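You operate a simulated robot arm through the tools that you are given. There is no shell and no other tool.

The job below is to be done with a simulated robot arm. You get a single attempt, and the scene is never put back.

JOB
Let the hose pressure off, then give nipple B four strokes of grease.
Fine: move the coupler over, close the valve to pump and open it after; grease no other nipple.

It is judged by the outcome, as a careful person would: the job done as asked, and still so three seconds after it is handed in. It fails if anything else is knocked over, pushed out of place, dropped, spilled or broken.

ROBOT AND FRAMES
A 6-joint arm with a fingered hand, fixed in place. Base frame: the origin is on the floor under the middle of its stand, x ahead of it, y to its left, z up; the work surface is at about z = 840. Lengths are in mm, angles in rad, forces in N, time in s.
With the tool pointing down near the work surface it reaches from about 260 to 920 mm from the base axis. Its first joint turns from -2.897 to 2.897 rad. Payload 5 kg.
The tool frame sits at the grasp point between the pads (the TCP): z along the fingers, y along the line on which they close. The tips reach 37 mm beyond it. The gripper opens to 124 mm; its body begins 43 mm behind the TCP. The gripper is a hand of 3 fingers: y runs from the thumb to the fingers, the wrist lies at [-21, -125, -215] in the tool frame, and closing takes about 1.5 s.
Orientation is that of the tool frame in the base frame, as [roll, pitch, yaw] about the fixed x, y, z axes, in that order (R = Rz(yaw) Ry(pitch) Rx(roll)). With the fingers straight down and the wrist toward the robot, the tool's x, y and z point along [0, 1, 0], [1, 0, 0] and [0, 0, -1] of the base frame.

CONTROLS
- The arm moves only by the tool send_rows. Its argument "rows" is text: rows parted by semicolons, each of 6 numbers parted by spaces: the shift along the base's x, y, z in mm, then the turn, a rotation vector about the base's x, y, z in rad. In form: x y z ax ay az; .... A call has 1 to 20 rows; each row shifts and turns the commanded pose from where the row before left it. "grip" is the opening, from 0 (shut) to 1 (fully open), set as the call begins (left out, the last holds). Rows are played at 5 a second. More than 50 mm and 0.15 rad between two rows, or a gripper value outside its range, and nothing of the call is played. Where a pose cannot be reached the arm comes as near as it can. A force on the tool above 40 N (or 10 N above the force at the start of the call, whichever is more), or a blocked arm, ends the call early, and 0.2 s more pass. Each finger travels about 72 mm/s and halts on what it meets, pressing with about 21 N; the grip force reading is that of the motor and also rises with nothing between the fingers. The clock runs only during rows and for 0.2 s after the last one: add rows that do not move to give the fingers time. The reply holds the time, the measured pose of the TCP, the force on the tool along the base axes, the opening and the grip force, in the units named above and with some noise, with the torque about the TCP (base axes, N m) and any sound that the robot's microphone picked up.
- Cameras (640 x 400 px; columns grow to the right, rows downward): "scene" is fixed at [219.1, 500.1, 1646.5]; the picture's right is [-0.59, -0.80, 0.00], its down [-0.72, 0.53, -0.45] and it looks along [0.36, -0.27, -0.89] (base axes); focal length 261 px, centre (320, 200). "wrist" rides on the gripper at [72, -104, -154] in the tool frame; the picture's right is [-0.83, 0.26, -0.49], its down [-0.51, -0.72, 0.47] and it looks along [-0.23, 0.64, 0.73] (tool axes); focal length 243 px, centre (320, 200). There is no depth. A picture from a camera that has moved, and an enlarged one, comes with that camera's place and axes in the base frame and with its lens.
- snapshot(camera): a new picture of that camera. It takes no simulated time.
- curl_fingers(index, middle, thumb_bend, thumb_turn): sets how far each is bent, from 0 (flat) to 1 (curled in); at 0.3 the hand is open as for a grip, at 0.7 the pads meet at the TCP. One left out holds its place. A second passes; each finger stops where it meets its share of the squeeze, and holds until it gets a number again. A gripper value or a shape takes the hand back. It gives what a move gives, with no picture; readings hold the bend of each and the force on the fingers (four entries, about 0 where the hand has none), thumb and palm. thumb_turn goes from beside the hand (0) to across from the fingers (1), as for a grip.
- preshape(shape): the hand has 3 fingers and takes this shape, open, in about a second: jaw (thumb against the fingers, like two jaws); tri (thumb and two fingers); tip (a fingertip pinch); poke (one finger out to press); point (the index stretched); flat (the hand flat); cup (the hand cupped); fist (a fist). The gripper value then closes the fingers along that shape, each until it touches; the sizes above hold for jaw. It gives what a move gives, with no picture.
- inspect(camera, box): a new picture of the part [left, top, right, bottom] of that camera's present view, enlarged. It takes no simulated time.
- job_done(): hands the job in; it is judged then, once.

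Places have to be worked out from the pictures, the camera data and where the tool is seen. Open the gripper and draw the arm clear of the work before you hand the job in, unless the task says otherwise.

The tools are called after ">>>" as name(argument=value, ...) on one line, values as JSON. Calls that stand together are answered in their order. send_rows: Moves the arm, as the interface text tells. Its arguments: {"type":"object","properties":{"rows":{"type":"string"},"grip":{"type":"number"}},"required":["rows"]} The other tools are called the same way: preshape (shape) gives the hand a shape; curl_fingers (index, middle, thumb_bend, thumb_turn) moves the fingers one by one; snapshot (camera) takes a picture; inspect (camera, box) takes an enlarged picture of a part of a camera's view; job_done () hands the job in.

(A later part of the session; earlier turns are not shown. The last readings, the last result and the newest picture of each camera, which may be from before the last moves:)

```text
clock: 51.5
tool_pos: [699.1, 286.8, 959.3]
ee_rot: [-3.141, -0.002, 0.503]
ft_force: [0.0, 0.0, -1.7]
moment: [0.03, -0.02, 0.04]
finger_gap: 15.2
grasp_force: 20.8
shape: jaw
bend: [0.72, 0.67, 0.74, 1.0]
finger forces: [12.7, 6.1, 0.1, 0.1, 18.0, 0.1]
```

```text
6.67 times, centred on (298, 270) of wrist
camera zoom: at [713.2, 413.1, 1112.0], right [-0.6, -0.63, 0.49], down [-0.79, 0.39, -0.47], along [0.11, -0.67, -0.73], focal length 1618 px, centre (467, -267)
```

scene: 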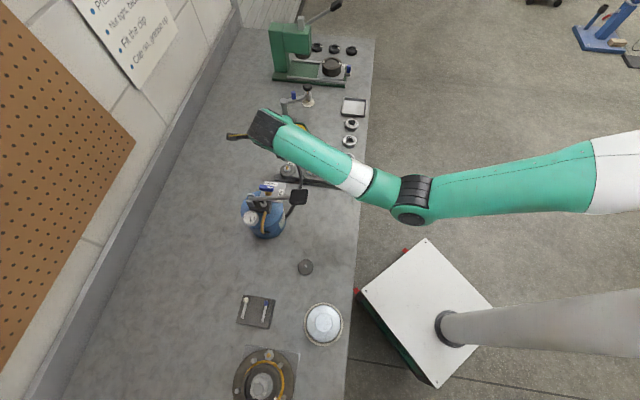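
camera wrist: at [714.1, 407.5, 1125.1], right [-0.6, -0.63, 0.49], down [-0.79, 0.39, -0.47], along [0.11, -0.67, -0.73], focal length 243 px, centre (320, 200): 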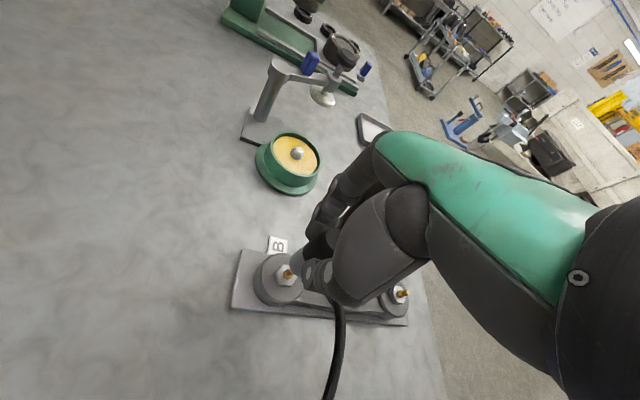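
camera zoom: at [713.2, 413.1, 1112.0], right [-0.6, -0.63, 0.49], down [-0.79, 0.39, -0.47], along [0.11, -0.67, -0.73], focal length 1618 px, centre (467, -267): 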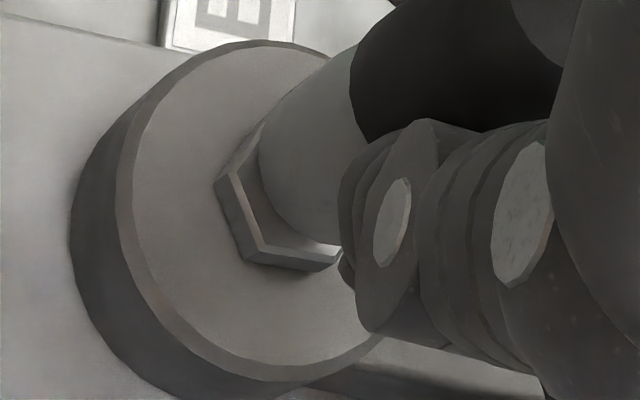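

The coupler is centred over the hex with no side load. I keep going down in small steps until it seats.

>>> send_rows(rows="0 0 -2 0 0 0; 0 0 -2 0 0 0; 0 0 -2 0 0 0; 0 0 0 0 0 0")

>>> inspect(camera="wrist", box=[250, 240, 346, 300])

```text
clock: 52.5
tool_pos: [699.2, 287.4, 951.8]
ee_rot: [3.141, 0.001, 0.503]
ft_force: [0.5, -0.1, -1.3]
moment: [0.0, 0.01, 0.0]
finger_gap: 15.1
grasp_force: 20.9
shape: jaw
bend: [0.72, 0.67, 0.74, 1.0]
finger forces: [12.8, 6.1, 0.0, 0.0, 17.9, 0.0]
```

```text
6.67 times, centred on (298, 270) of wrist
camera zoom: at [713.4, 413.2, 1105.9], right [-0.6, -0.63, 0.49], down [-0.79, 0.39, -0.47], along [0.11, -0.67, -0.73], focal length 1618 px, centre (467, -267)
```

zoom: 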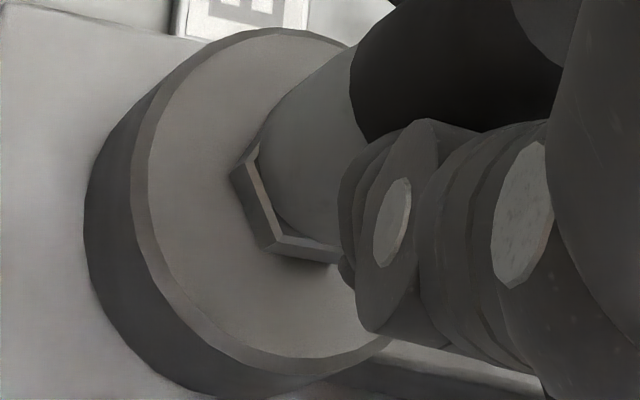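

The collar is just about down on the hex, still no reaction force. I go on a few more millimetres.

>>> send_rows(rows="0 0 -1.5 0 0 0; 0 0 -1.5 0 0 0; 0 0 -1 0 0 0; 0 0 0 0 0 0")

>>> inspect(camera="wrist", box=[250, 240, 346, 300])

```text
clock: 53.5
tool_pos: [699.4, 288.3, 949.5]
ee_rot: [3.14, -0.002, 0.502]
ft_force: [-1.4, 1.4, 12.1]
moment: [0.0, 0.0, -0.02]
finger_gap: 15.7
grasp_force: 21.0
shape: jaw
bend: [0.72, 0.71, 0.74, 1.0]
finger forces: [13.5, 7.5, 0.0, 0.0, 21.6, 0.0]
```

```text
6.67 times, centred on (298, 270) of wrist
camera zoom: at [713.3, 413.3, 1103.4], right [-0.6, -0.63, 0.49], down [-0.79, 0.39, -0.47], along [0.11, -0.67, -0.73], focal length 1618 px, centre (467, -267)
```

zoom: 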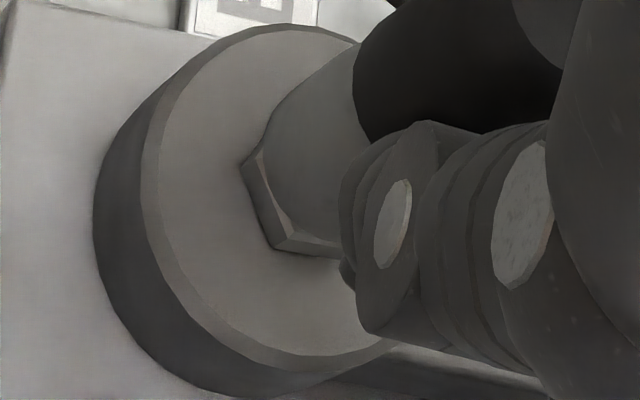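

It has met the hex at TCP z≈949, right where the hub geometry predicts the seat, with 12 N. I'll press slightly more to make sure it is fully home.

>>> send_rows(rows="0 0 -1 0 0 0; 0 0 -1 0 0 0; 0 0 0 0 0 0")

>>> inspect(camera="wrist", box=[250, 220, 378, 300])

```text
clock: 54.3
tool_pos: [698.7, 287.7, 948.2]
ee_rot: [3.141, -0.003, 0.504]
ft_force: [-1.6, 0.6, 26.2]
moment: [0.05, 0.07, -0.03]
finger_gap: 16.4
grasp_force: 21.2
shape: jaw
bend: [0.73, 0.71, 0.74, 1.0]
finger forces: [15.5, 8.7, 0.1, 0.1, 24.6, 0.1]
```

```text
5.00 times, centred on (314, 260) of wrist
camera zoom: at [712.9, 413.2, 1102.5], right [-0.6, -0.63, 0.49], down [-0.79, 0.39, -0.47], along [0.11, -0.67, -0.73], focal length 1213 px, centre (350, -100)
```

zoom: 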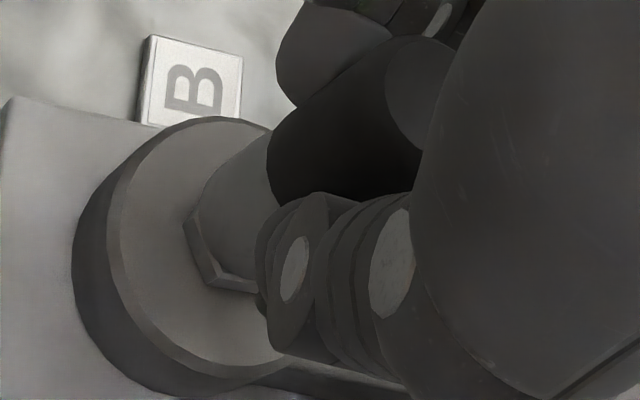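

It holds firm at 26 N, so it's fully seated. I ease off the push, then open the fingers and watch that the coupler stays put.

>>> send_rows(rows="0 0 1 0 0 0; 0 0 1 0 0 0; 0 0 0.5 0 0 0; 0 0 0 0 0 0")

>>> send_rows(rows="0 0 0 0 0 0; 0 0 0 0 0 0; 0 0 0 0 0 0; 0 0 0 0 0 0; 0 0 0 0 0 0; 0 0 0 0 0 0; 0 0 0 0 0 0; 0 0 0 0 0 0", grip=1)

>>> inspect(camera="wrist", box=[230, 200, 390, 340])

```text
clock: 55.3
tool_pos: [699.1, 287.6, 948.3]
ee_rot: [3.141, -0.001, 0.502]
ft_force: [4.4, 3.4, 18.4]
moment: [0.08, -0.14, 0.0]
finger_gap: 16.1
grasp_force: 20.5
shape: jaw
bend: [0.73, 0.71, 0.74, 1.0]
finger forces: [17.0, 5.8, 0.0, 0.0, 23.0, 0.1]
```

```text
clock: 57.1
tool_pos: [698.8, 288.1, 947.6]
ee_rot: [-3.141, 0.001, 0.503]
ft_force: [0.4, -0.2, -0.6]
moment: [0.02, 0.03, 0.01]
finger_gap: 123.6
grasp_force: 0.2
shape: jaw
bend: [0.3, 0.3, 0.3, 0.98]
finger forces: [0.0, 0.0, 0.0, 0.0, 0.0, 0.0]
```

```text
2.86 times, centred on (310, 270) of wrist
camera zoom: at [713.1, 413.0, 1102.4], right [-0.6, -0.63, 0.49], down [-0.79, 0.39, -0.47], along [0.11, -0.67, -0.73], focal length 693 px, centre (349, 0)
```

zoom: 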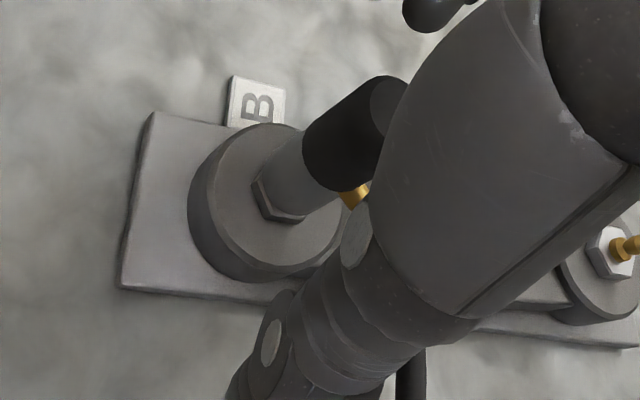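

The coupler stands upright on B with the hand fully open. I raise straight up and look at the whole arrangement.

>>> send_rows(rows="0 0 10 0 0 0; 0 0 20 0 0 0; 0 0 30 0 0 0; 0 0 30 0 0 0; 0 0 30 0 0 0; 0 0 20 0 0 0; 0 0 0 0 0 0")

>>> snapshot(camera="wrist")

>>> inspect(camera="wrist", box=[200, 230, 400, 400])

>>> inspect(camera="scene", box=[220, 130, 380, 250])

```text
clock: 58.7
tool_pos: [711.0, 290.2, 1080.5]
ee_rot: [3.141, -0.004, 0.504]
ft_force: [0.7, 0.4, 0.8]
moment: [0.02, -0.02, -0.01]
finger_gap: 123.5
grasp_force: 0.0
shape: jaw
bend: [0.3, 0.3, 0.3, 0.98]
finger forces: [0.0, 0.0, 0.0, 0.0, 0.0, 0.0]
out of reach, approached as far as the arm can: row 5, 6
```

```text
taken
camera wrist: at [725.0, 415.3, 1233.8], right [-0.6, -0.63, 0.49], down [-0.79, 0.39, -0.47], along [0.11, -0.67, -0.73], focal length 243 px, centre (320, 200)
```

wrist: 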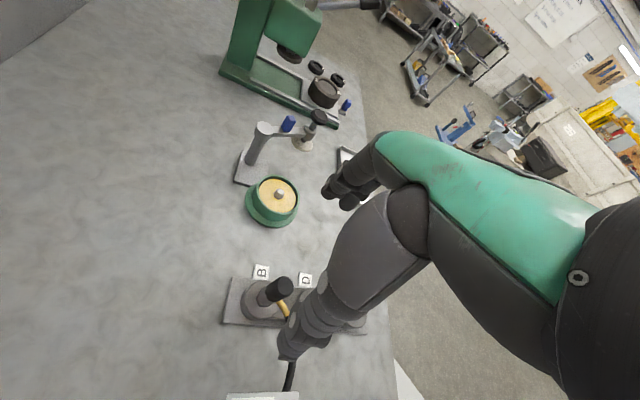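

```text
2.35 times, centred on (300, 315) of wrist
camera zoom: at [725.0, 415.3, 1233.8], right [-0.6, -0.63, 0.49], down [-0.79, 0.39, -0.47], along [0.11, -0.67, -0.73], focal length 571 px, centre (367, -71)
```

zoom: 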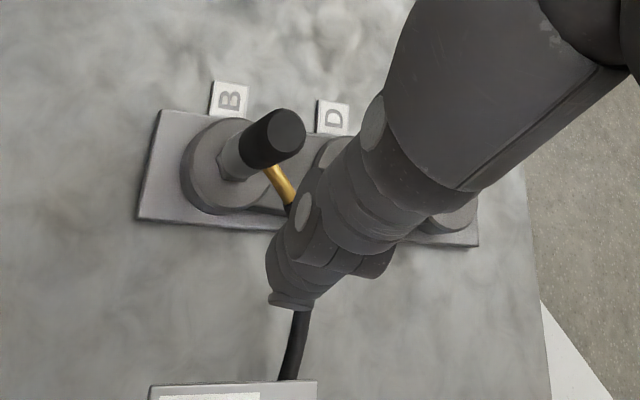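

```text
3.33 times, centred on (300, 190) of scene
camera zoom: at [219.1, 500.1, 1646.5], right [-0.59, -0.8, 0.0], down [-0.72, 0.53, -0.45], along [0.36, -0.27, -0.89], focal length 871 px, centre (387, 233)
```

zoom: 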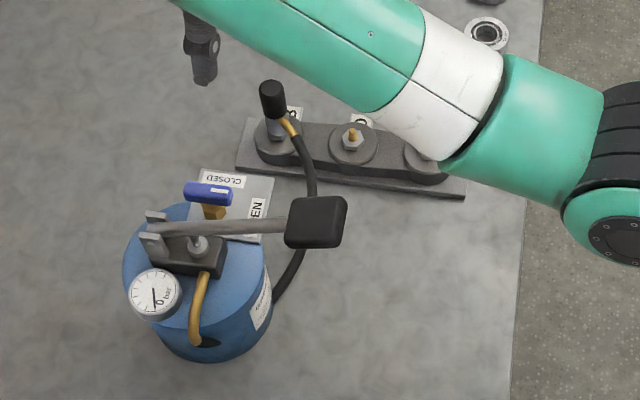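

The coupler sits squarely on B with the hose running clear under the lever. Next I close the valve: poke shape again, then swing the hand back round and up to a hover by the handle's tail.

>>> preshape(shape="poke")

>>> send_rows(rows="-2 4 0 0 0 0.145; -3 6 0 0 0 0.145; -4 7 0 0 0 0.145; -4 7 0 0 0 0.145; -4 7 0 0 0 0.145; -4 7 0 0 0 0.145; -4 7 0 0 0 0.145; -4 7 0 0 0 0.145; -4 7 0 0 0 0.145; -4 7 0 0 0 0.145; -5 8 0 0 0 0.145; -5 8 0 0 0 0.145; -5 8 0 0 0 0.145; -5 8 0 0 0 0.145; 0 0 0 0 0 0")

>>> snapshot(camera="wrist")

>>> snapshot(camera="scene")

```text
clock: 59.6
tool_pos: [711.2, 290.5, 1080.1]
ee_rot: [3.141, -0.002, 0.503]
ft_force: [-0.2, -0.2, -0.2]
moment: [0.01, -0.06, 0.02]
finger_gap: 0.1
grasp_force: 0.1
shape: poke
bend: [0.7, 0.7, 1.0, 1.0]
finger forces: [0.0, 0.1, 0.1, 0.1, 0.1, 0.0]
```

```text
clock: 62.8
tool_pos: [653.1, 387.3, 1079.0]
ee_rot: [-3.141, 0.0, 2.537]
ft_force: [1.1, -0.3, 0.0]
moment: [-0.01, 0.01, -0.01]
finger_gap: 0.0
grasp_force: 0.1
shape: poke
bend: [0.7, 0.7, 1.0, 1.0]
finger forces: [0.0, 0.1, 0.0, 0.1, 0.1, 0.0]
```

```text
taken
camera wrist: at [536.0, 342.6, 1232.8], right [0.83, -0.26, 0.49], down [0.01, -0.88, -0.47], along [0.56, 0.39, -0.73], focal length 243 px, centre (320, 200)
```

wrist: 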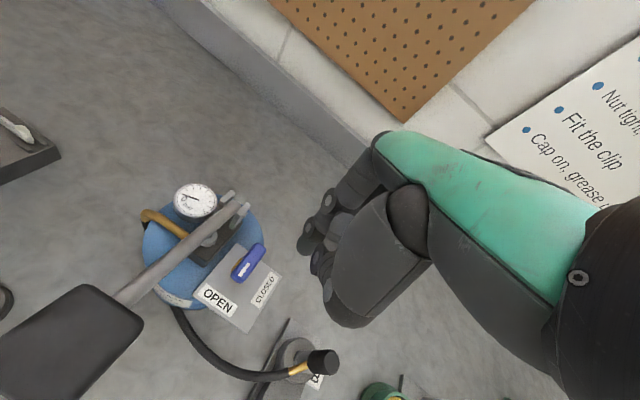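

```text
taken
```

scene: 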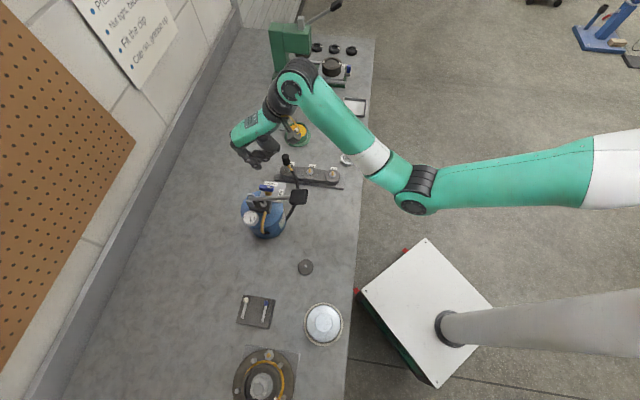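

A very clear view of valve, lever and coupler from here. I'll enlarge it to re-measure the handle in its OPEN position and the lever.

>>> inspect(camera="wrist", box=[190, 220, 318, 300])

>>> inspect(camera="wrist", box=[0, 170, 352, 390])

```text
5.00 times, centred on (254, 260) of wrist
camera zoom: at [536.0, 342.6, 1232.8], right [0.83, -0.26, 0.49], down [0.01, -0.88, -0.47], along [0.56, 0.39, -0.73], focal length 1213 px, centre (650, -100)
```

zoom: 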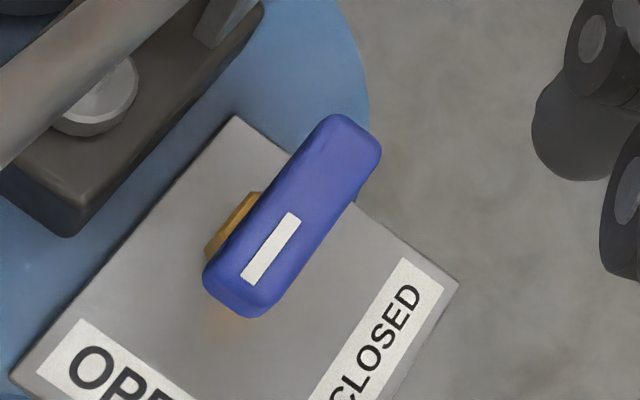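

```text
1.82 times, centred on (176, 280) of wrist
camera zoom: at [536.0, 342.6, 1232.8], right [0.83, -0.26, 0.49], down [0.01, -0.88, -0.47], along [0.56, 0.39, -0.73], focal length 441 px, centre (582, 54)
```

zoom: 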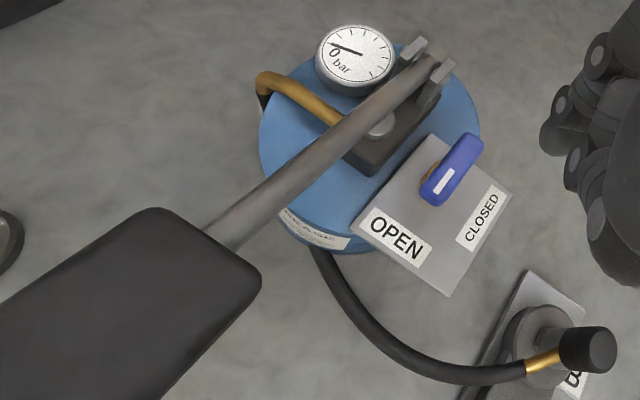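

The handle runs from (601,390) to (630,420), pivot about (615.5, 403.5), and the index tip is at about (642, 394) beside the tail. I descend to handle height here.

>>> send_rows(rows="0 0 -20 0 0 0; 0 0 -20 0 0 0; 0 0 -18 0 0 0; 0 0 -16 0 0 0; 0 0 0 0 0 0")

>>> inspect(camera="wrist", box=[160, 160, 352, 290])

>>> inspect(camera="scene", box=[230, 140, 326, 210])

```text
clock: 64.0
tool_pos: [654.8, 387.2, 1005.8]
ee_rot: [3.139, 0.001, 2.535]
ft_force: [0.7, 0.1, -0.8]
moment: [-0.01, 0.02, -0.04]
finger_gap: 0.0
grasp_force: 0.1
shape: poke
bend: [0.7, 0.7, 1.0, 1.0]
finger forces: [0.0, 0.0, 0.0, 0.0, 0.0, 0.0]
```

```text
3.08 times, centred on (256, 225) of wrist
camera zoom: at [536.9, 343.0, 1159.0], right [0.83, -0.26, 0.49], down [0.0, -0.88, -0.47], along [0.56, 0.39, -0.73], focal length 746 px, centre (517, 123)
```

zoom: 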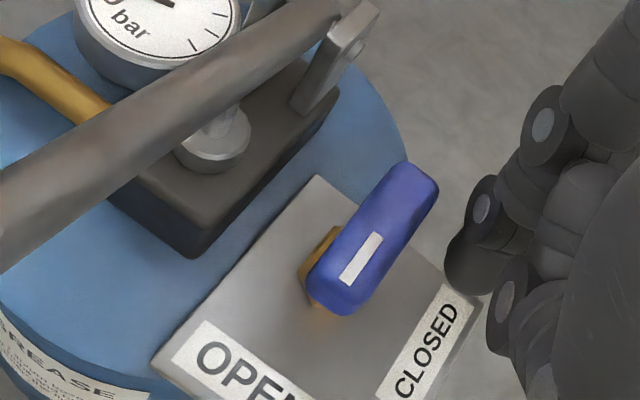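

```text
5.71 times, centred on (278, 175) of scene
camera zoom: at [219.1, 500.1, 1646.5], right [-0.59, -0.8, 0.0], down [-0.72, 0.53, -0.45], along [0.36, -0.27, -0.89], focal length 1492 px, centre (560, 343)
```

zoom: 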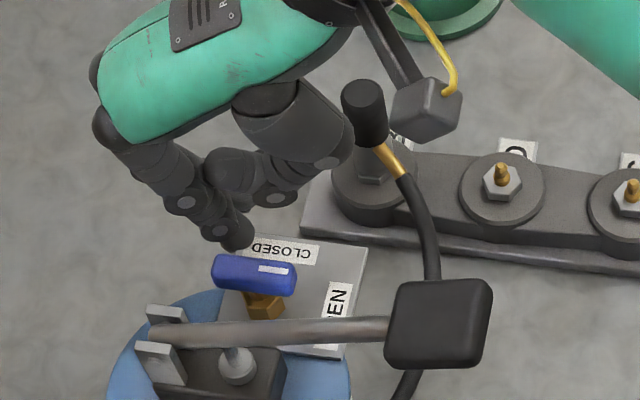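

The index tip is just beside the tail with everything clear. I push counter-clockwise through the first part of the arc.

>>> send_rows(rows="-3.3 3.2 0 0 0 0; -3.3 3.1 0 0 0 0; 0 5.3 0 0 0 0; -1.3 5.1 0 0 0 0; 0 0 0 0 0 0")

>>> inspect(camera="wrist", box=[160, 160, 352, 290])

>>> inspect(camera="scene", box=[230, 140, 326, 210])

```text
clock: 65.2
tool_pos: [647.8, 405.2, 1006.4]
ee_rot: [-3.141, 0.0, 2.535]
ft_force: [0.1, 0.0, 0.3]
moment: [0.01, -0.01, -0.04]
finger_gap: 0.0
grasp_force: 0.1
shape: poke
bend: [0.7, 0.7, 1.0, 1.0]
finger forces: [0.0, 0.1, 0.0, 0.1, 0.0, 0.0]
```

```text
3.08 times, centred on (256, 225) of wrist
camera zoom: at [528.6, 359.4, 1159.5], right [0.83, -0.26, 0.49], down [0.0, -0.88, -0.47], along [0.56, 0.39, -0.73], focal length 746 px, centre (517, 123)
```

zoom: 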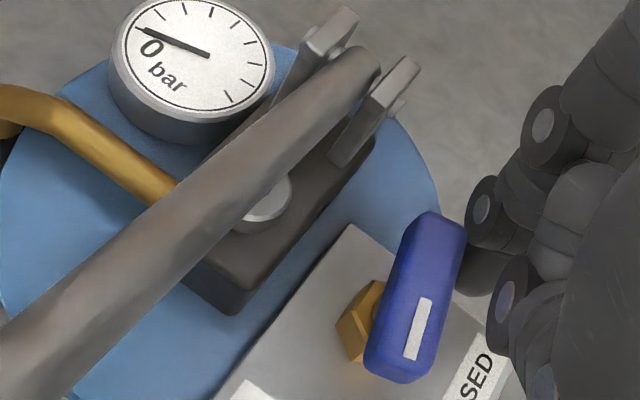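

```text
5.71 times, centred on (278, 175) of scene
camera zoom: at [219.1, 500.1, 1646.5], right [-0.59, -0.8, 0.0], down [-0.72, 0.53, -0.45], along [0.36, -0.27, -0.89], focal length 1492 px, centre (560, 343)
```

zoom: 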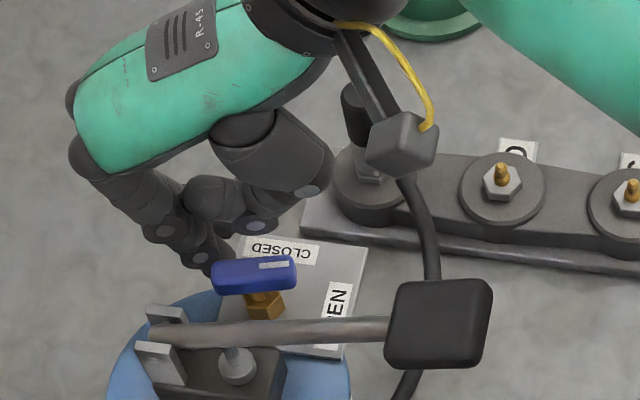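

The handle has begun to turn smoothly. I continue the arc.

>>> send_rows(rows="-2.6 4.7 0 0 0 0; -3.7 3.8 0 0 0 0; -4.6 2.7 0 0 0 0; 0 0 0 0 0 0")

>>> inspect(camera="wrist", box=[160, 160, 352, 290])

>>> inspect(camera="scene", box=[230, 140, 326, 210])

```text
clock: 66.2
tool_pos: [636.3, 414.2, 1006.5]
ee_rot: [-3.141, -0.001, 2.533]
ft_force: [1.0, 0.2, 0.0]
moment: [-0.02, -0.02, 0.02]
finger_gap: 0.0
grasp_force: 0.0
shape: poke
bend: [0.7, 0.7, 1.0, 1.0]
finger forces: [0.3, 0.0, 0.0, 0.0, 0.0, 0.0]
```

```text
3.08 times, centred on (256, 225) of wrist
camera zoom: at [517.6, 370.6, 1159.5], right [0.83, -0.26, 0.49], down [0.0, -0.88, -0.47], along [0.56, 0.39, -0.73], focal length 746 px, centre (517, 123)
```

zoom: 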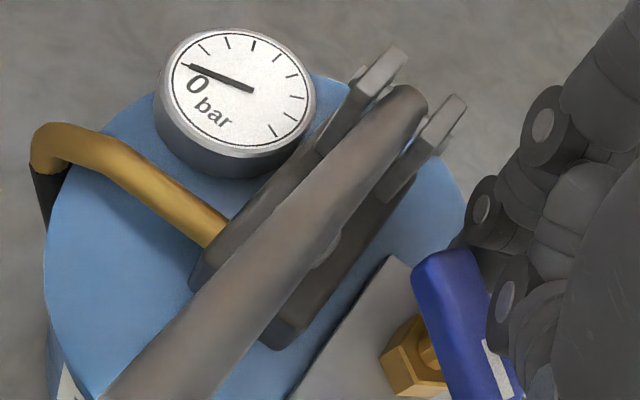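

```text
5.71 times, centred on (278, 175) of scene
camera zoom: at [219.1, 500.1, 1646.5], right [-0.59, -0.8, 0.0], down [-0.72, 0.53, -0.45], along [0.36, -0.27, -0.89], focal length 1492 px, centre (560, 343)
```

zoom: 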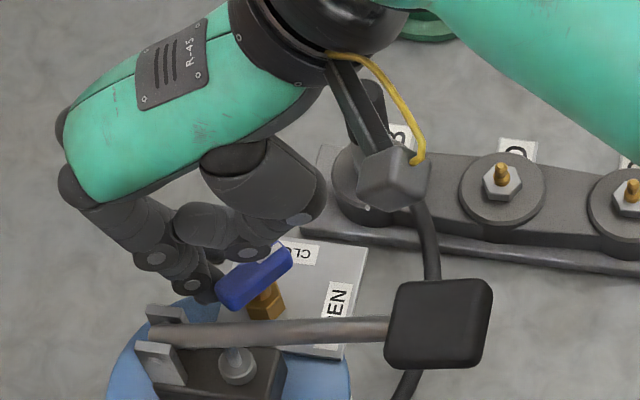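

The handle is about halfway round, now pointing straight toward −y, but continuing would bring my finger close to the lever bracket. I'll back off, rise, and finish by pushing the pointer end from its other side, where there is more room.

>>> send_rows(rows="5 -3 0 0 0 0; 5 -3 5 0 0 0; 0 0 25 0 0 0; 0 0 25 0 0 0; 0 0 20 0 0 0; -10 -9 0 0 0 -0.11; -11 -10 0 0 0 -0.11; -12 -10 0 0 0 -0.11; -11 -10 0 0 0 -0.11; 0 0 0 0 0 0")

>>> inspect(camera="wrist", box=[160, 180, 352, 300])

>>> inspect(camera="scene", box=[230, 140, 326, 210])

```text
clock: 68.4
tool_pos: [602.1, 370.6, 1080.3]
ee_rot: [-3.141, 0.001, 2.092]
ft_force: [0.6, -0.6, 1.1]
moment: [0.01, 0.03, 0.02]
finger_gap: 0.2
grasp_force: 0.0
shape: poke
bend: [0.7, 0.7, 1.0, 1.0]
finger forces: [0.1, 0.0, 0.0, 0.0, 0.1, 0.1]
```

```text
3.33 times, centred on (256, 240) of wrist
camera zoom: at [476.2, 380.7, 1234.0], right [0.64, -0.59, 0.49], down [-0.37, -0.8, -0.47], along [0.67, 0.12, -0.73], focal length 809 px, centre (533, 67)
```

zoom: 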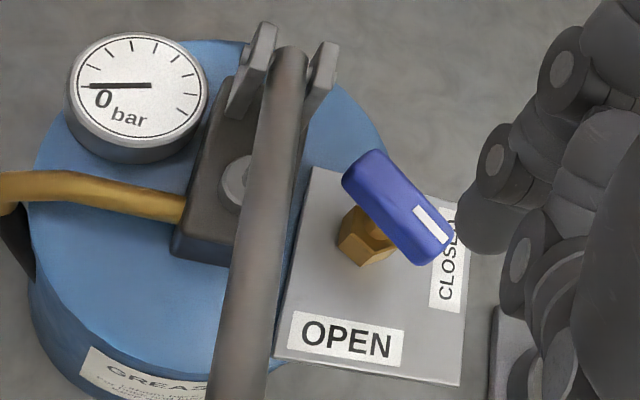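

```text
5.71 times, centred on (278, 175) of scene
camera zoom: at [219.1, 500.1, 1646.5], right [-0.59, -0.8, 0.0], down [-0.72, 0.53, -0.45], along [0.36, -0.27, -0.89], focal length 1492 px, centre (560, 343)
```

zoom: 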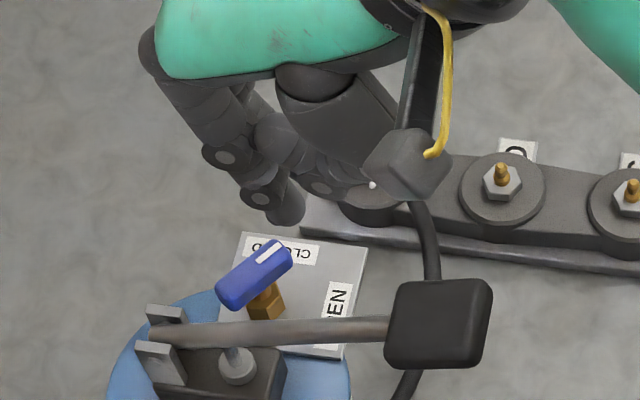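

The pointer end is at about (617.6, 384) and the index tip is 7 mm clear to its robot side at (594, 381). I descend to handle height.

>>> send_rows(rows="0 0 -20 0 0 0; 0 0 -20 0 0 0; 0 0 -18 0 0 0; 0 0 -16 0 0 0; 0 0 0 0 0 0")

>>> snapshot(camera="wrist")

>>> inspect(camera="scene", box=[230, 140, 326, 210])

```text
clock: 69.6
tool_pos: [603.0, 371.7, 1006.3]
ee_rot: [3.141, 0.001, 2.092]
ft_force: [-0.9, -0.7, 0.0]
moment: [0.03, 0.01, 0.02]
finger_gap: 0.0
grasp_force: 0.0
shape: poke
bend: [0.7, 0.7, 1.0, 1.0]
finger forces: [0.9, 0.0, 0.0, 0.1, 0.0, 0.0]
```

```text
taken
camera wrist: at [475.8, 381.2, 1160.1], right [0.64, -0.59, 0.49], down [-0.37, -0.8, -0.47], along [0.67, 0.12, -0.73], focal length 243 px, centre (320, 200)
```

wrist: 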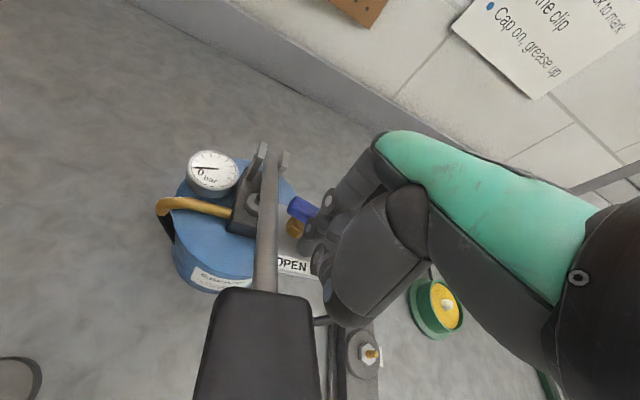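

```text
5.71 times, centred on (278, 175) of scene
camera zoom: at [219.1, 500.1, 1646.5], right [-0.59, -0.8, 0.0], down [-0.72, 0.53, -0.45], along [0.36, -0.27, -0.89], focal length 1492 px, centre (560, 343)
```

zoom: 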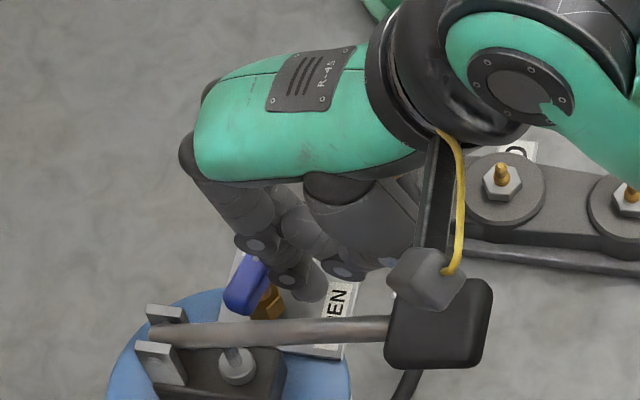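

The finger has met the handle lightly and begun turning it toward CLOSED. I push on in +x.

>>> send_rows(rows="4 0 0 0 0 0; 4 0 0 0 0 0; 4 0 0 0 0 0; 0 0 0 0 0 0")

>>> inspect(camera="wrist", box=[180, 140, 372, 300])

>>> inspect(camera="scene", box=[230, 140, 326, 210])

```text
clock: 70.6
tool_pos: [613.5, 370.3, 1007.0]
ee_rot: [3.14, -0.001, 2.094]
ft_force: [-9.4, -5.9, 3.2]
moment: [0.03, 0.07, 0.15]
finger_gap: 0.2
grasp_force: 0.1
shape: poke
bend: [0.7, 0.7, 1.0, 1.0]
finger forces: [11.3, 0.1, 0.0, 0.0, 0.0, 0.1]
```

```text
2.50 times, centred on (276, 220) of wrist
camera zoom: at [488.0, 380.7, 1160.6], right [0.64, -0.59, 0.49], down [-0.37, -0.8, -0.47], along [0.67, 0.12, -0.73], focal length 606 px, centre (430, 150)
```

zoom: 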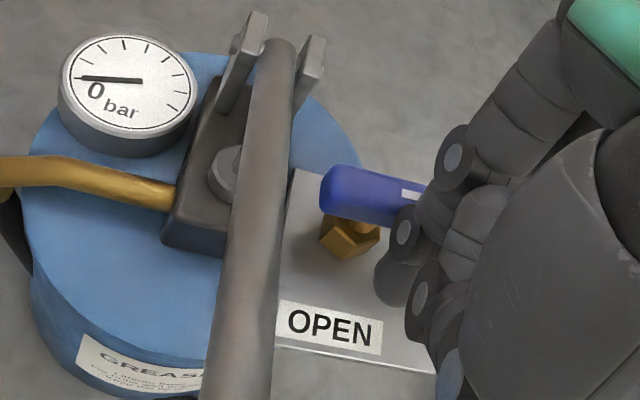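

```text
5.71 times, centred on (278, 175) of scene
camera zoom: at [219.1, 500.1, 1646.5], right [-0.59, -0.8, 0.0], down [-0.72, 0.53, -0.45], along [0.36, -0.27, -0.89], focal length 1492 px, centre (560, 343)
```

zoom: 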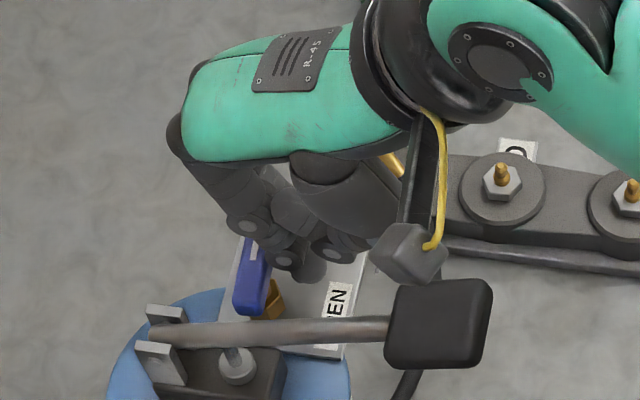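

The handle is back along CLOSED and resists at 11 N, so it's at its stop. I back away and rise, then verify.

>>> send_rows(rows="-5 -2 0 0 0 0; -5 -3 0 0 0 0; -4 -4 10 0 0 0; 0 -3 25 0 0 0; 0 0 30 0 0 0; 0 0 25 0 0 0; 0 0 0 0 0 0")

>>> inspect(camera="wrist", box=[160, 180, 352, 300])

>>> inspect(camera="scene", box=[230, 140, 326, 210])

```text
clock: 72.2
tool_pos: [600.6, 358.2, 1096.7]
ee_rot: [3.138, -0.001, 2.093]
ft_force: [0.2, 0.2, -0.5]
moment: [-0.04, 0.02, 0.0]
finger_gap: 0.1
grasp_force: 0.1
shape: poke
bend: [0.7, 0.7, 1.0, 1.0]
finger forces: [0.0, 0.1, 0.1, 0.0, 0.1, 0.0]
```

```text
3.33 times, centred on (256, 240) of wrist
camera zoom: at [474.7, 368.2, 1249.8], right [0.64, -0.59, 0.49], down [-0.37, -0.8, -0.47], along [0.67, 0.12, -0.73], focal length 809 px, centre (533, 67)
```

zoom: 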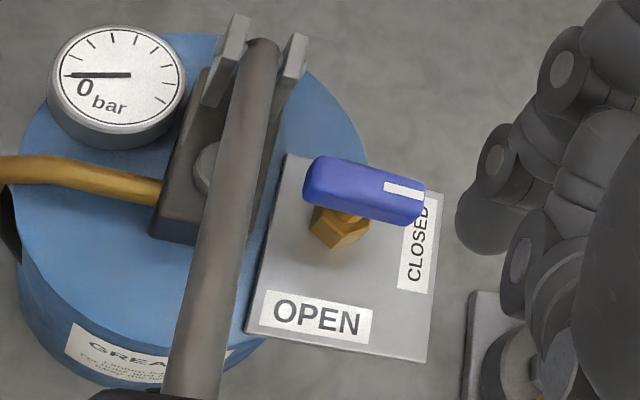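

```text
5.71 times, centred on (278, 175) of scene
camera zoom: at [219.1, 500.1, 1646.5], right [-0.59, -0.8, 0.0], down [-0.72, 0.53, -0.45], along [0.36, -0.27, -0.89], focal length 1492 px, centre (560, 343)
```

zoom: 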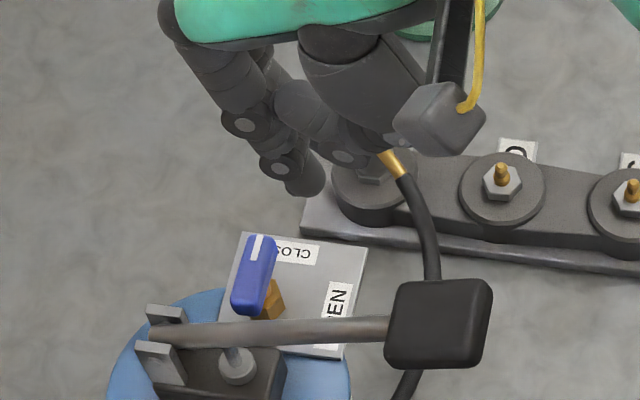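

The valve points at CLOSED again and the gauge is still at 0. Next is the pump: the lever grip's top centre is about (483, 368, 1090), sloping 29°. I rise and move over the grip with the hand along the lever.

>>> send_rows(rows="0 0 20 0 0 0.05; 0 0 20 0 0 0.05; 0 0 13 0 0 0.05; 0 0 0 0 0 0")

>>> snapshot(camera="wrist")

```text
clock: 73.2
tool_pos: [600.7, 358.5, 1150.2]
ee_rot: [-3.141, 0.0, 2.245]
ft_force: [-0.4, -0.1, 0.1]
moment: [-0.05, -0.03, -0.03]
finger_gap: 0.0
grasp_force: 0.0
shape: poke
bend: [0.7, 0.7, 1.0, 1.0]
finger forces: [0.0, 0.0, 0.0, 0.1, 0.0, 0.1]
```

```text
taken
camera wrist: at [474.2, 349.4, 1303.0], right [0.72, -0.49, 0.49], down [-0.25, -0.85, -0.47], along [0.65, 0.22, -0.73], focal length 243 px, centre (320, 200)
```

wrist: 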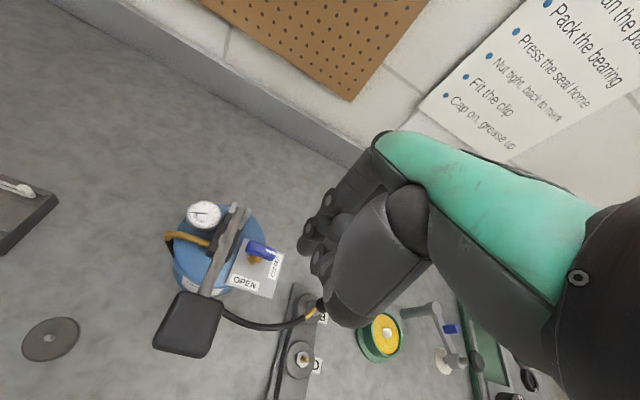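

A full view of the lever. I'll enlarge it to fix the grip's position and the lever's angle.

>>> inspect(camera="wrist", box=[130, 190, 322, 370])

>>> inspect(camera="scene", box=[230, 160, 326, 220])

```text
2.22 times, centred on (226, 280) of wrist
camera zoom: at [474.2, 349.4, 1303.0], right [0.72, -0.49, 0.49], down [-0.25, -0.85, -0.47], along [0.65, 0.22, -0.73], focal length 539 px, centre (529, 22)
```

zoom: 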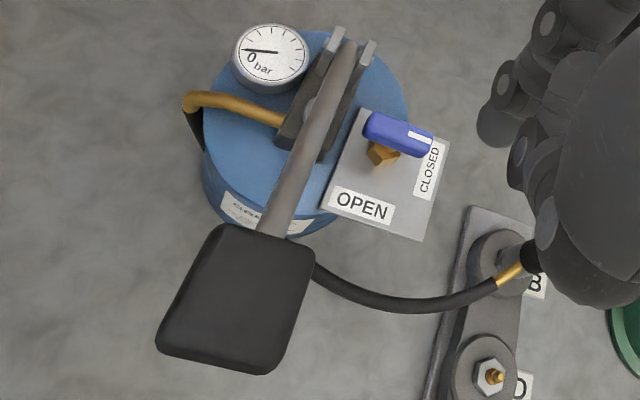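

```text
6.67 times, centred on (278, 190) of scene
camera zoom: at [219.1, 500.1, 1646.5], right [-0.59, -0.8, 0.0], down [-0.72, 0.53, -0.45], along [0.36, -0.27, -0.89], focal length 1741 px, centre (600, 267)
```

zoom: 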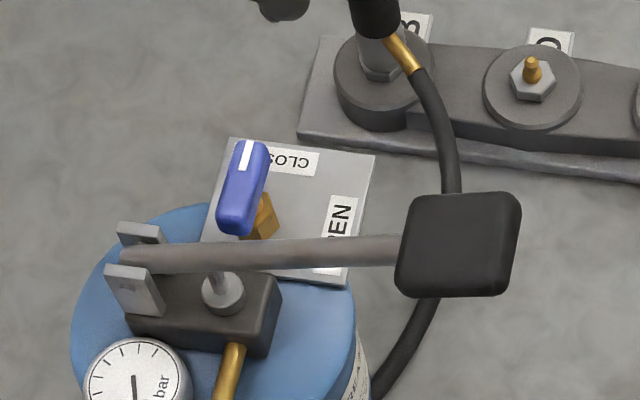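

The lever is now accurately placed: pivot (599.5, 458.5, 998), grip top centre (500.6, 359.4, 1051), lying along az −135°. I move over the grip and come down to just above it.

>>> send_rows(rows="-25 0.4 0 0 0 0.03; -25 0.4 0 0 0 0.03; -25 0.4 0 0 0 0.03; -24 0.3 -10 0 0 0.02; 0 0 -20 0 0 0; 0 0 -20 0 0 0; 0 0 0 0 0 0")

>>> snapshot(camera="wrist")

>>> inspect(camera="scene", box=[220, 150, 348, 230])

```text
clock: 74.8
tool_pos: [502.1, 359.1, 1099.2]
ee_rot: [3.14, 0.001, 2.354]
ft_force: [0.4, 1.0, 1.7]
moment: [-0.03, -0.02, -0.02]
finger_gap: 0.0
grasp_force: 0.0
shape: poke
bend: [0.7, 0.7, 1.0, 1.0]
finger forces: [0.0, 1.7, 0.0, 0.0, 0.1, 0.0]
```

```text
taken
camera wrist: at [376.9, 337.4, 1253.1], right [0.77, -0.4, 0.49], down [-0.15, -0.87, -0.47], along [0.62, 0.29, -0.73], focal length 243 px, centre (320, 200)
```

wrist: 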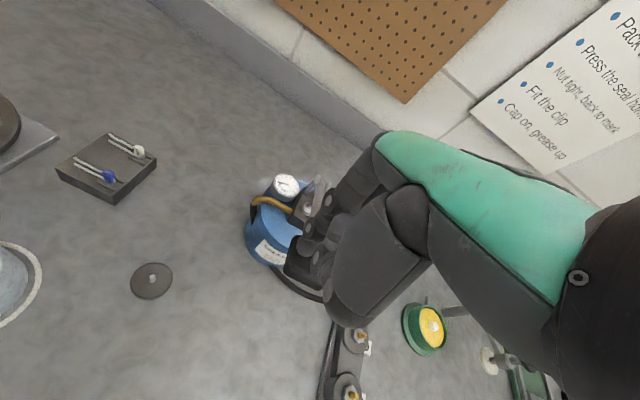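

```text
5.00 times, centred on (284, 190) of scene
camera zoom: at [219.1, 500.1, 1646.5], right [-0.59, -0.8, 0.0], down [-0.72, 0.53, -0.45], along [0.36, -0.27, -0.89], focal length 1306 px, centre (500, 250)
```

zoom: 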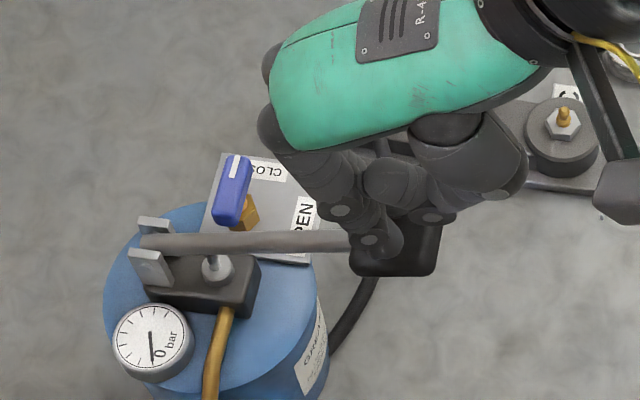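

The fingertips have just touched the grip (1.7 N). I press down the first 20 mm along the lever's arc, watching the force and gauge.

>>> send_rows(rows="-0.9 -0.9 -5 0 0 0; -0.9 -0.9 -5 0 0 0; -0.8 -0.8 -5 0 0 0; -0.7 -0.7 -5 0 0 0; 0 0 0 0 0 0")

>>> inspect(camera="scene", box=[220, 150, 348, 230])

```text
clock: 76.0
tool_pos: [496.9, 357.7, 1079.0]
ee_rot: [-3.141, -0.002, 2.353]
ft_force: [0.0, 0.4, 2.3]
moment: [-0.03, 0.01, -0.01]
finger_gap: 0.0
grasp_force: 0.1
shape: poke
bend: [0.7, 0.7, 1.0, 1.0]
finger forces: [0.0, 2.2, 0.0, 0.0, 0.1, 0.0]
```

```text
5.00 times, centred on (284, 190) of scene
camera zoom: at [219.1, 500.1, 1646.5], right [-0.59, -0.8, 0.0], down [-0.72, 0.53, -0.45], along [0.36, -0.27, -0.89], focal length 1306 px, centre (500, 250)
```

zoom: 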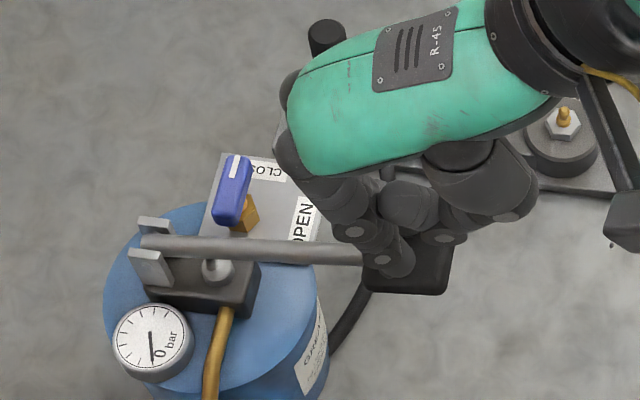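

The lever moves down easily at about 2 N. I continue the down-stroke.

>>> send_rows(rows="-0.6 -0.6 -5 0 0 0; -0.5 -0.5 -5 0 0 0; -0.4 -0.4 -5 0 0 0; -0.2 -0.2 -5 0 0 0; 0 0 -5 0 0 0; 0 0 0 0 0 0")

>>> inspect(camera="scene", box=[220, 150, 348, 230])

```text
clock: 77.4
tool_pos: [495.2, 355.1, 1055.1]
ee_rot: [-3.139, 0.0, 2.355]
ft_force: [-0.4, -0.1, 2.0]
moment: [-0.06, -0.01, -0.02]
finger_gap: 0.2
grasp_force: 0.0
shape: poke
bend: [0.7, 0.7, 1.0, 1.0]
finger forces: [0.0, 2.6, 0.0, 0.0, 0.0, 0.1]
```

```text
5.00 times, centred on (284, 190) of scene
camera zoom: at [219.1, 500.1, 1646.5], right [-0.59, -0.8, 0.0], down [-0.72, 0.53, -0.45], along [0.36, -0.27, -0.89], focal length 1306 px, centre (500, 250)
```

zoom: 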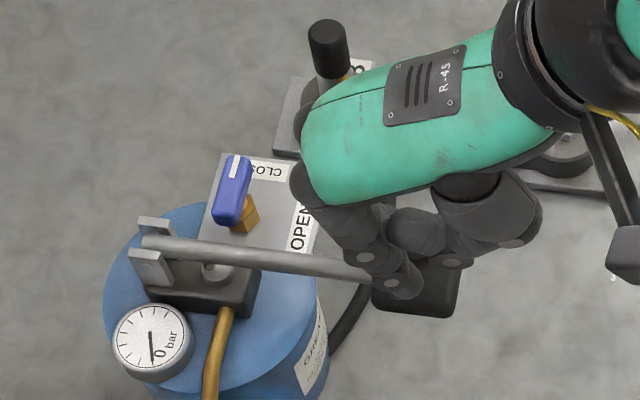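

Still moving freely; the lever is nearly level. I keep pressing until I feel the bottom of the stroke.

>>> send_rows(rows="0 0 -5 0 0 0; 0 0 -5 0 0 0; 0.2 0.2 -5 0 0 0; 0.3 0.3 -5 0 0 0; 0.4 0.4 -5 0 0 0; 0 0 0 0 0 0")

>>> inspect(camera="scene", box=[220, 150, 348, 230])

```text
clock: 78.8
tool_pos: [497.1, 355.4, 1029.6]
ee_rot: [3.14, 0.0, 2.354]
ft_force: [-1.1, -0.2, 3.6]
moment: [0.02, 0.06, 0.03]
finger_gap: 0.0
grasp_force: 0.0
shape: poke
bend: [0.7, 0.7, 1.0, 1.0]
finger forces: [3.5, 0.0, 0.0, 0.0, 0.1, 0.0]
```

```text
5.00 times, centred on (284, 190) of scene
camera zoom: at [219.1, 500.1, 1646.5], right [-0.59, -0.8, 0.0], down [-0.72, 0.53, -0.45], along [0.36, -0.27, -0.89], focal length 1306 px, centre (500, 250)
```

zoom: 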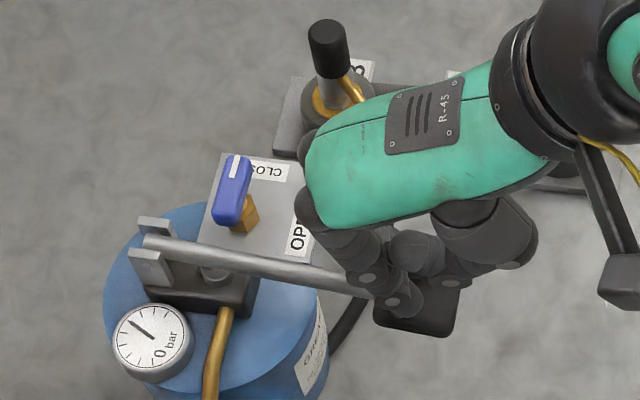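

The gauge has risen and fresh grease shows around B's fitting, so the first stroke is delivering. I press the last bit to the bottom stop.

>>> send_rows(rows="0.4 0.4 -4 0 0 0; 0.5 0.5 -4 0 0 0; 0 0 0 0 0 0")

>>> inspect(camera="scene", box=[220, 130, 348, 230])

```text
clock: 79.6
tool_pos: [497.7, 357.4, 1021.6]
ee_rot: [3.141, 0.0, 2.356]
ft_force: [-1.5, -1.1, 2.9]
moment: [0.01, 0.12, 0.02]
finger_gap: 0.2
grasp_force: 0.1
shape: poke
bend: [0.7, 0.7, 1.0, 1.0]
finger forces: [3.9, 0.0, 0.1, 0.1, 0.0, 0.0]
```

```text
4.00 times, centred on (284, 180) of scene
camera zoom: at [219.1, 500.1, 1646.5], right [-0.59, -0.8, 0.0], down [-0.72, 0.53, -0.45], along [0.36, -0.27, -0.89], focal length 1045 px, centre (464, 280)
```

zoom: 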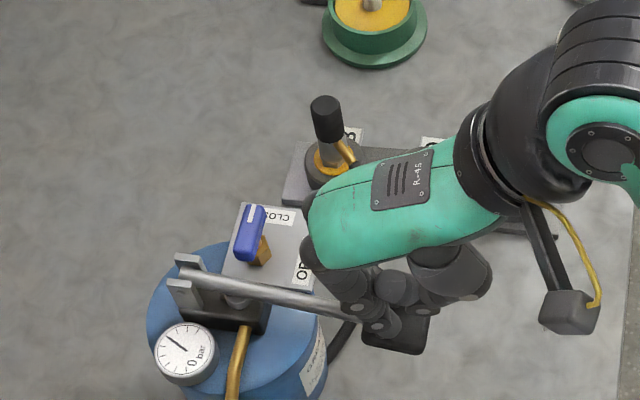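

Force is still only about 3 N and the stroke has clearly delivered. I raise the hand a little to see whether the lever springs back up by itself.

>>> send_rows(rows="-0.5 -0.5 5 0 0 0; -0.4 -0.4 5 0 0 0; -0.3 -0.3 5 0 0 0; -0.2 -0.2 5 0 0 0; 0 0 0 0 0 0")

>>> inspect(camera="scene", box=[220, 130, 348, 230])

```text
clock: 80.8
tool_pos: [495.9, 355.4, 1041.3]
ee_rot: [-3.141, 0.0, 2.354]
ft_force: [2.0, -1.3, 2.4]
moment: [-0.08, -0.1, 0.04]
finger_gap: 0.0
grasp_force: 0.0
shape: poke
bend: [0.7, 0.7, 1.0, 1.0]
finger forces: [0.1, 2.9, 0.0, 0.0, 0.1, 0.0]
```

```text
4.00 times, centred on (284, 180) of scene
camera zoom: at [219.1, 500.1, 1646.5], right [-0.59, -0.8, 0.0], down [-0.72, 0.53, -0.45], along [0.36, -0.27, -0.89], focal length 1045 px, centre (464, 280)
```

zoom: 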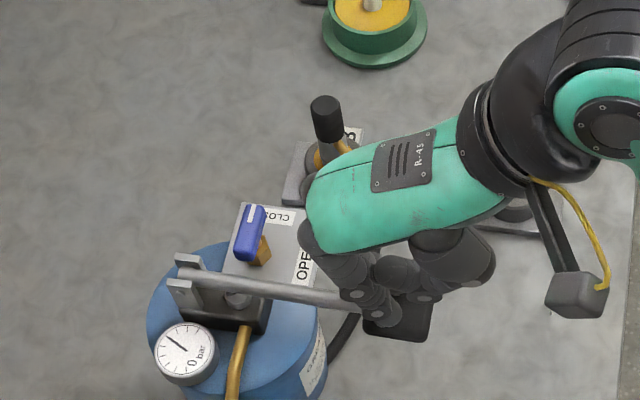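

The lever follows the fingers up with about 3 N, so it is spring-returned. I let it come all the way back to the top.

>>> send_rows(rows="0 0 5 0 0 0; 0 0 5 0 0 0; 0 0 5 0 0 0; 0.2 0.2 5 0 0 0; 0.3 0.3 5 0 0 0; 0.4 0.4 5 0 0 0; 0.5 0.5 5 0 0 0; 0.6 0.6 5 0 0 0; 0.7 0.7 5 0 0 0; 0.8 0.8 5 0 0 0; 0.9 0.9 5 0 0 0; 0.9 0.9 5 0 0 0; 0 0 5 0 0 0; 0 0 0 0 0 0")

>>> inspect(camera="scene", box=[220, 130, 348, 230])

```text
clock: 83.8
tool_pos: [501.7, 361.0, 1106.1]
ee_rot: [-3.141, 0.0, 2.355]
ft_force: [1.0, -0.7, 0.8]
moment: [0.0, 0.0, 0.02]
finger_gap: 0.0
grasp_force: 0.1
shape: poke
bend: [0.7, 0.7, 1.0, 1.0]
finger forces: [0.0, 0.0, 0.0, 0.0, 0.0, 0.0]
```

```text
4.00 times, centred on (284, 180) of scene
camera zoom: at [219.1, 500.1, 1646.5], right [-0.59, -0.8, 0.0], down [-0.72, 0.53, -0.45], along [0.36, -0.27, -0.89], focal length 1045 px, centre (464, 280)
```

zoom: 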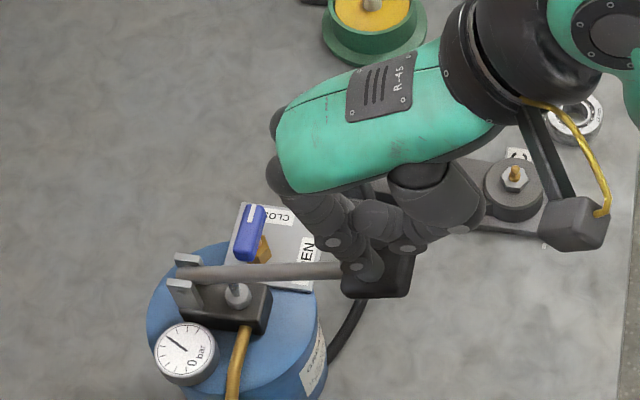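

The lever is back at the top: one full stroke done, with the gauge holding pressure. Second stroke: press all the way down to the same depth.

>>> send_rows(rows="0 0 -5 0 0 0; -0.9 -0.9 -5 0 0 0; -0.9 -0.9 -5 0 0 0; -0.8 -0.8 -5 0 0 0; -0.7 -0.7 -5 0 0 0; -0.6 -0.6 -5 0 0 0; -0.5 -0.5 -5 0 0 0; -0.4 -0.4 -5 0 0 0; -0.3 -0.3 -5 0 0 0; -0.2 -0.2 -5 0 0 0; 0 0 -5 0 0 0; 0 0 -5 0 0 0; 0 0 -5 0 0 0; 0.2 0.2 -5 0 0 0; 0.3 0.3 -5 0 0 0; 0.4 0.4 -5 0 0 0; 0.5 0.5 -5 0 0 0; 0 0 0 0 0 0")

>>> inspect(camera="scene", box=[220, 130, 348, 230])

```text
clock: 87.6
tool_pos: [497.4, 356.3, 1022.3]
ee_rot: [3.141, 0.0, 2.353]
ft_force: [-0.3, -1.1, 4.4]
moment: [-0.01, 0.01, 0.0]
finger_gap: 0.0
grasp_force: 0.1
shape: poke
bend: [0.7, 0.7, 1.0, 1.0]
finger forces: [3.9, 0.0, 0.1, 0.0, 0.0, 0.1]
```

```text
4.00 times, centred on (284, 180) of scene
camera zoom: at [219.1, 500.1, 1646.5], right [-0.59, -0.8, 0.0], down [-0.72, 0.53, -0.45], along [0.36, -0.27, -0.89], focal length 1045 px, centre (464, 280)
```

zoom: 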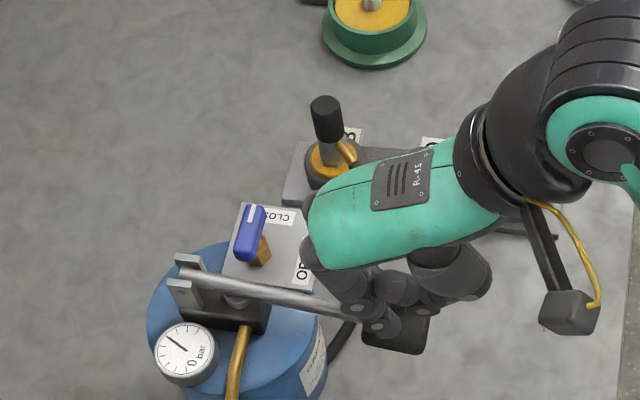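

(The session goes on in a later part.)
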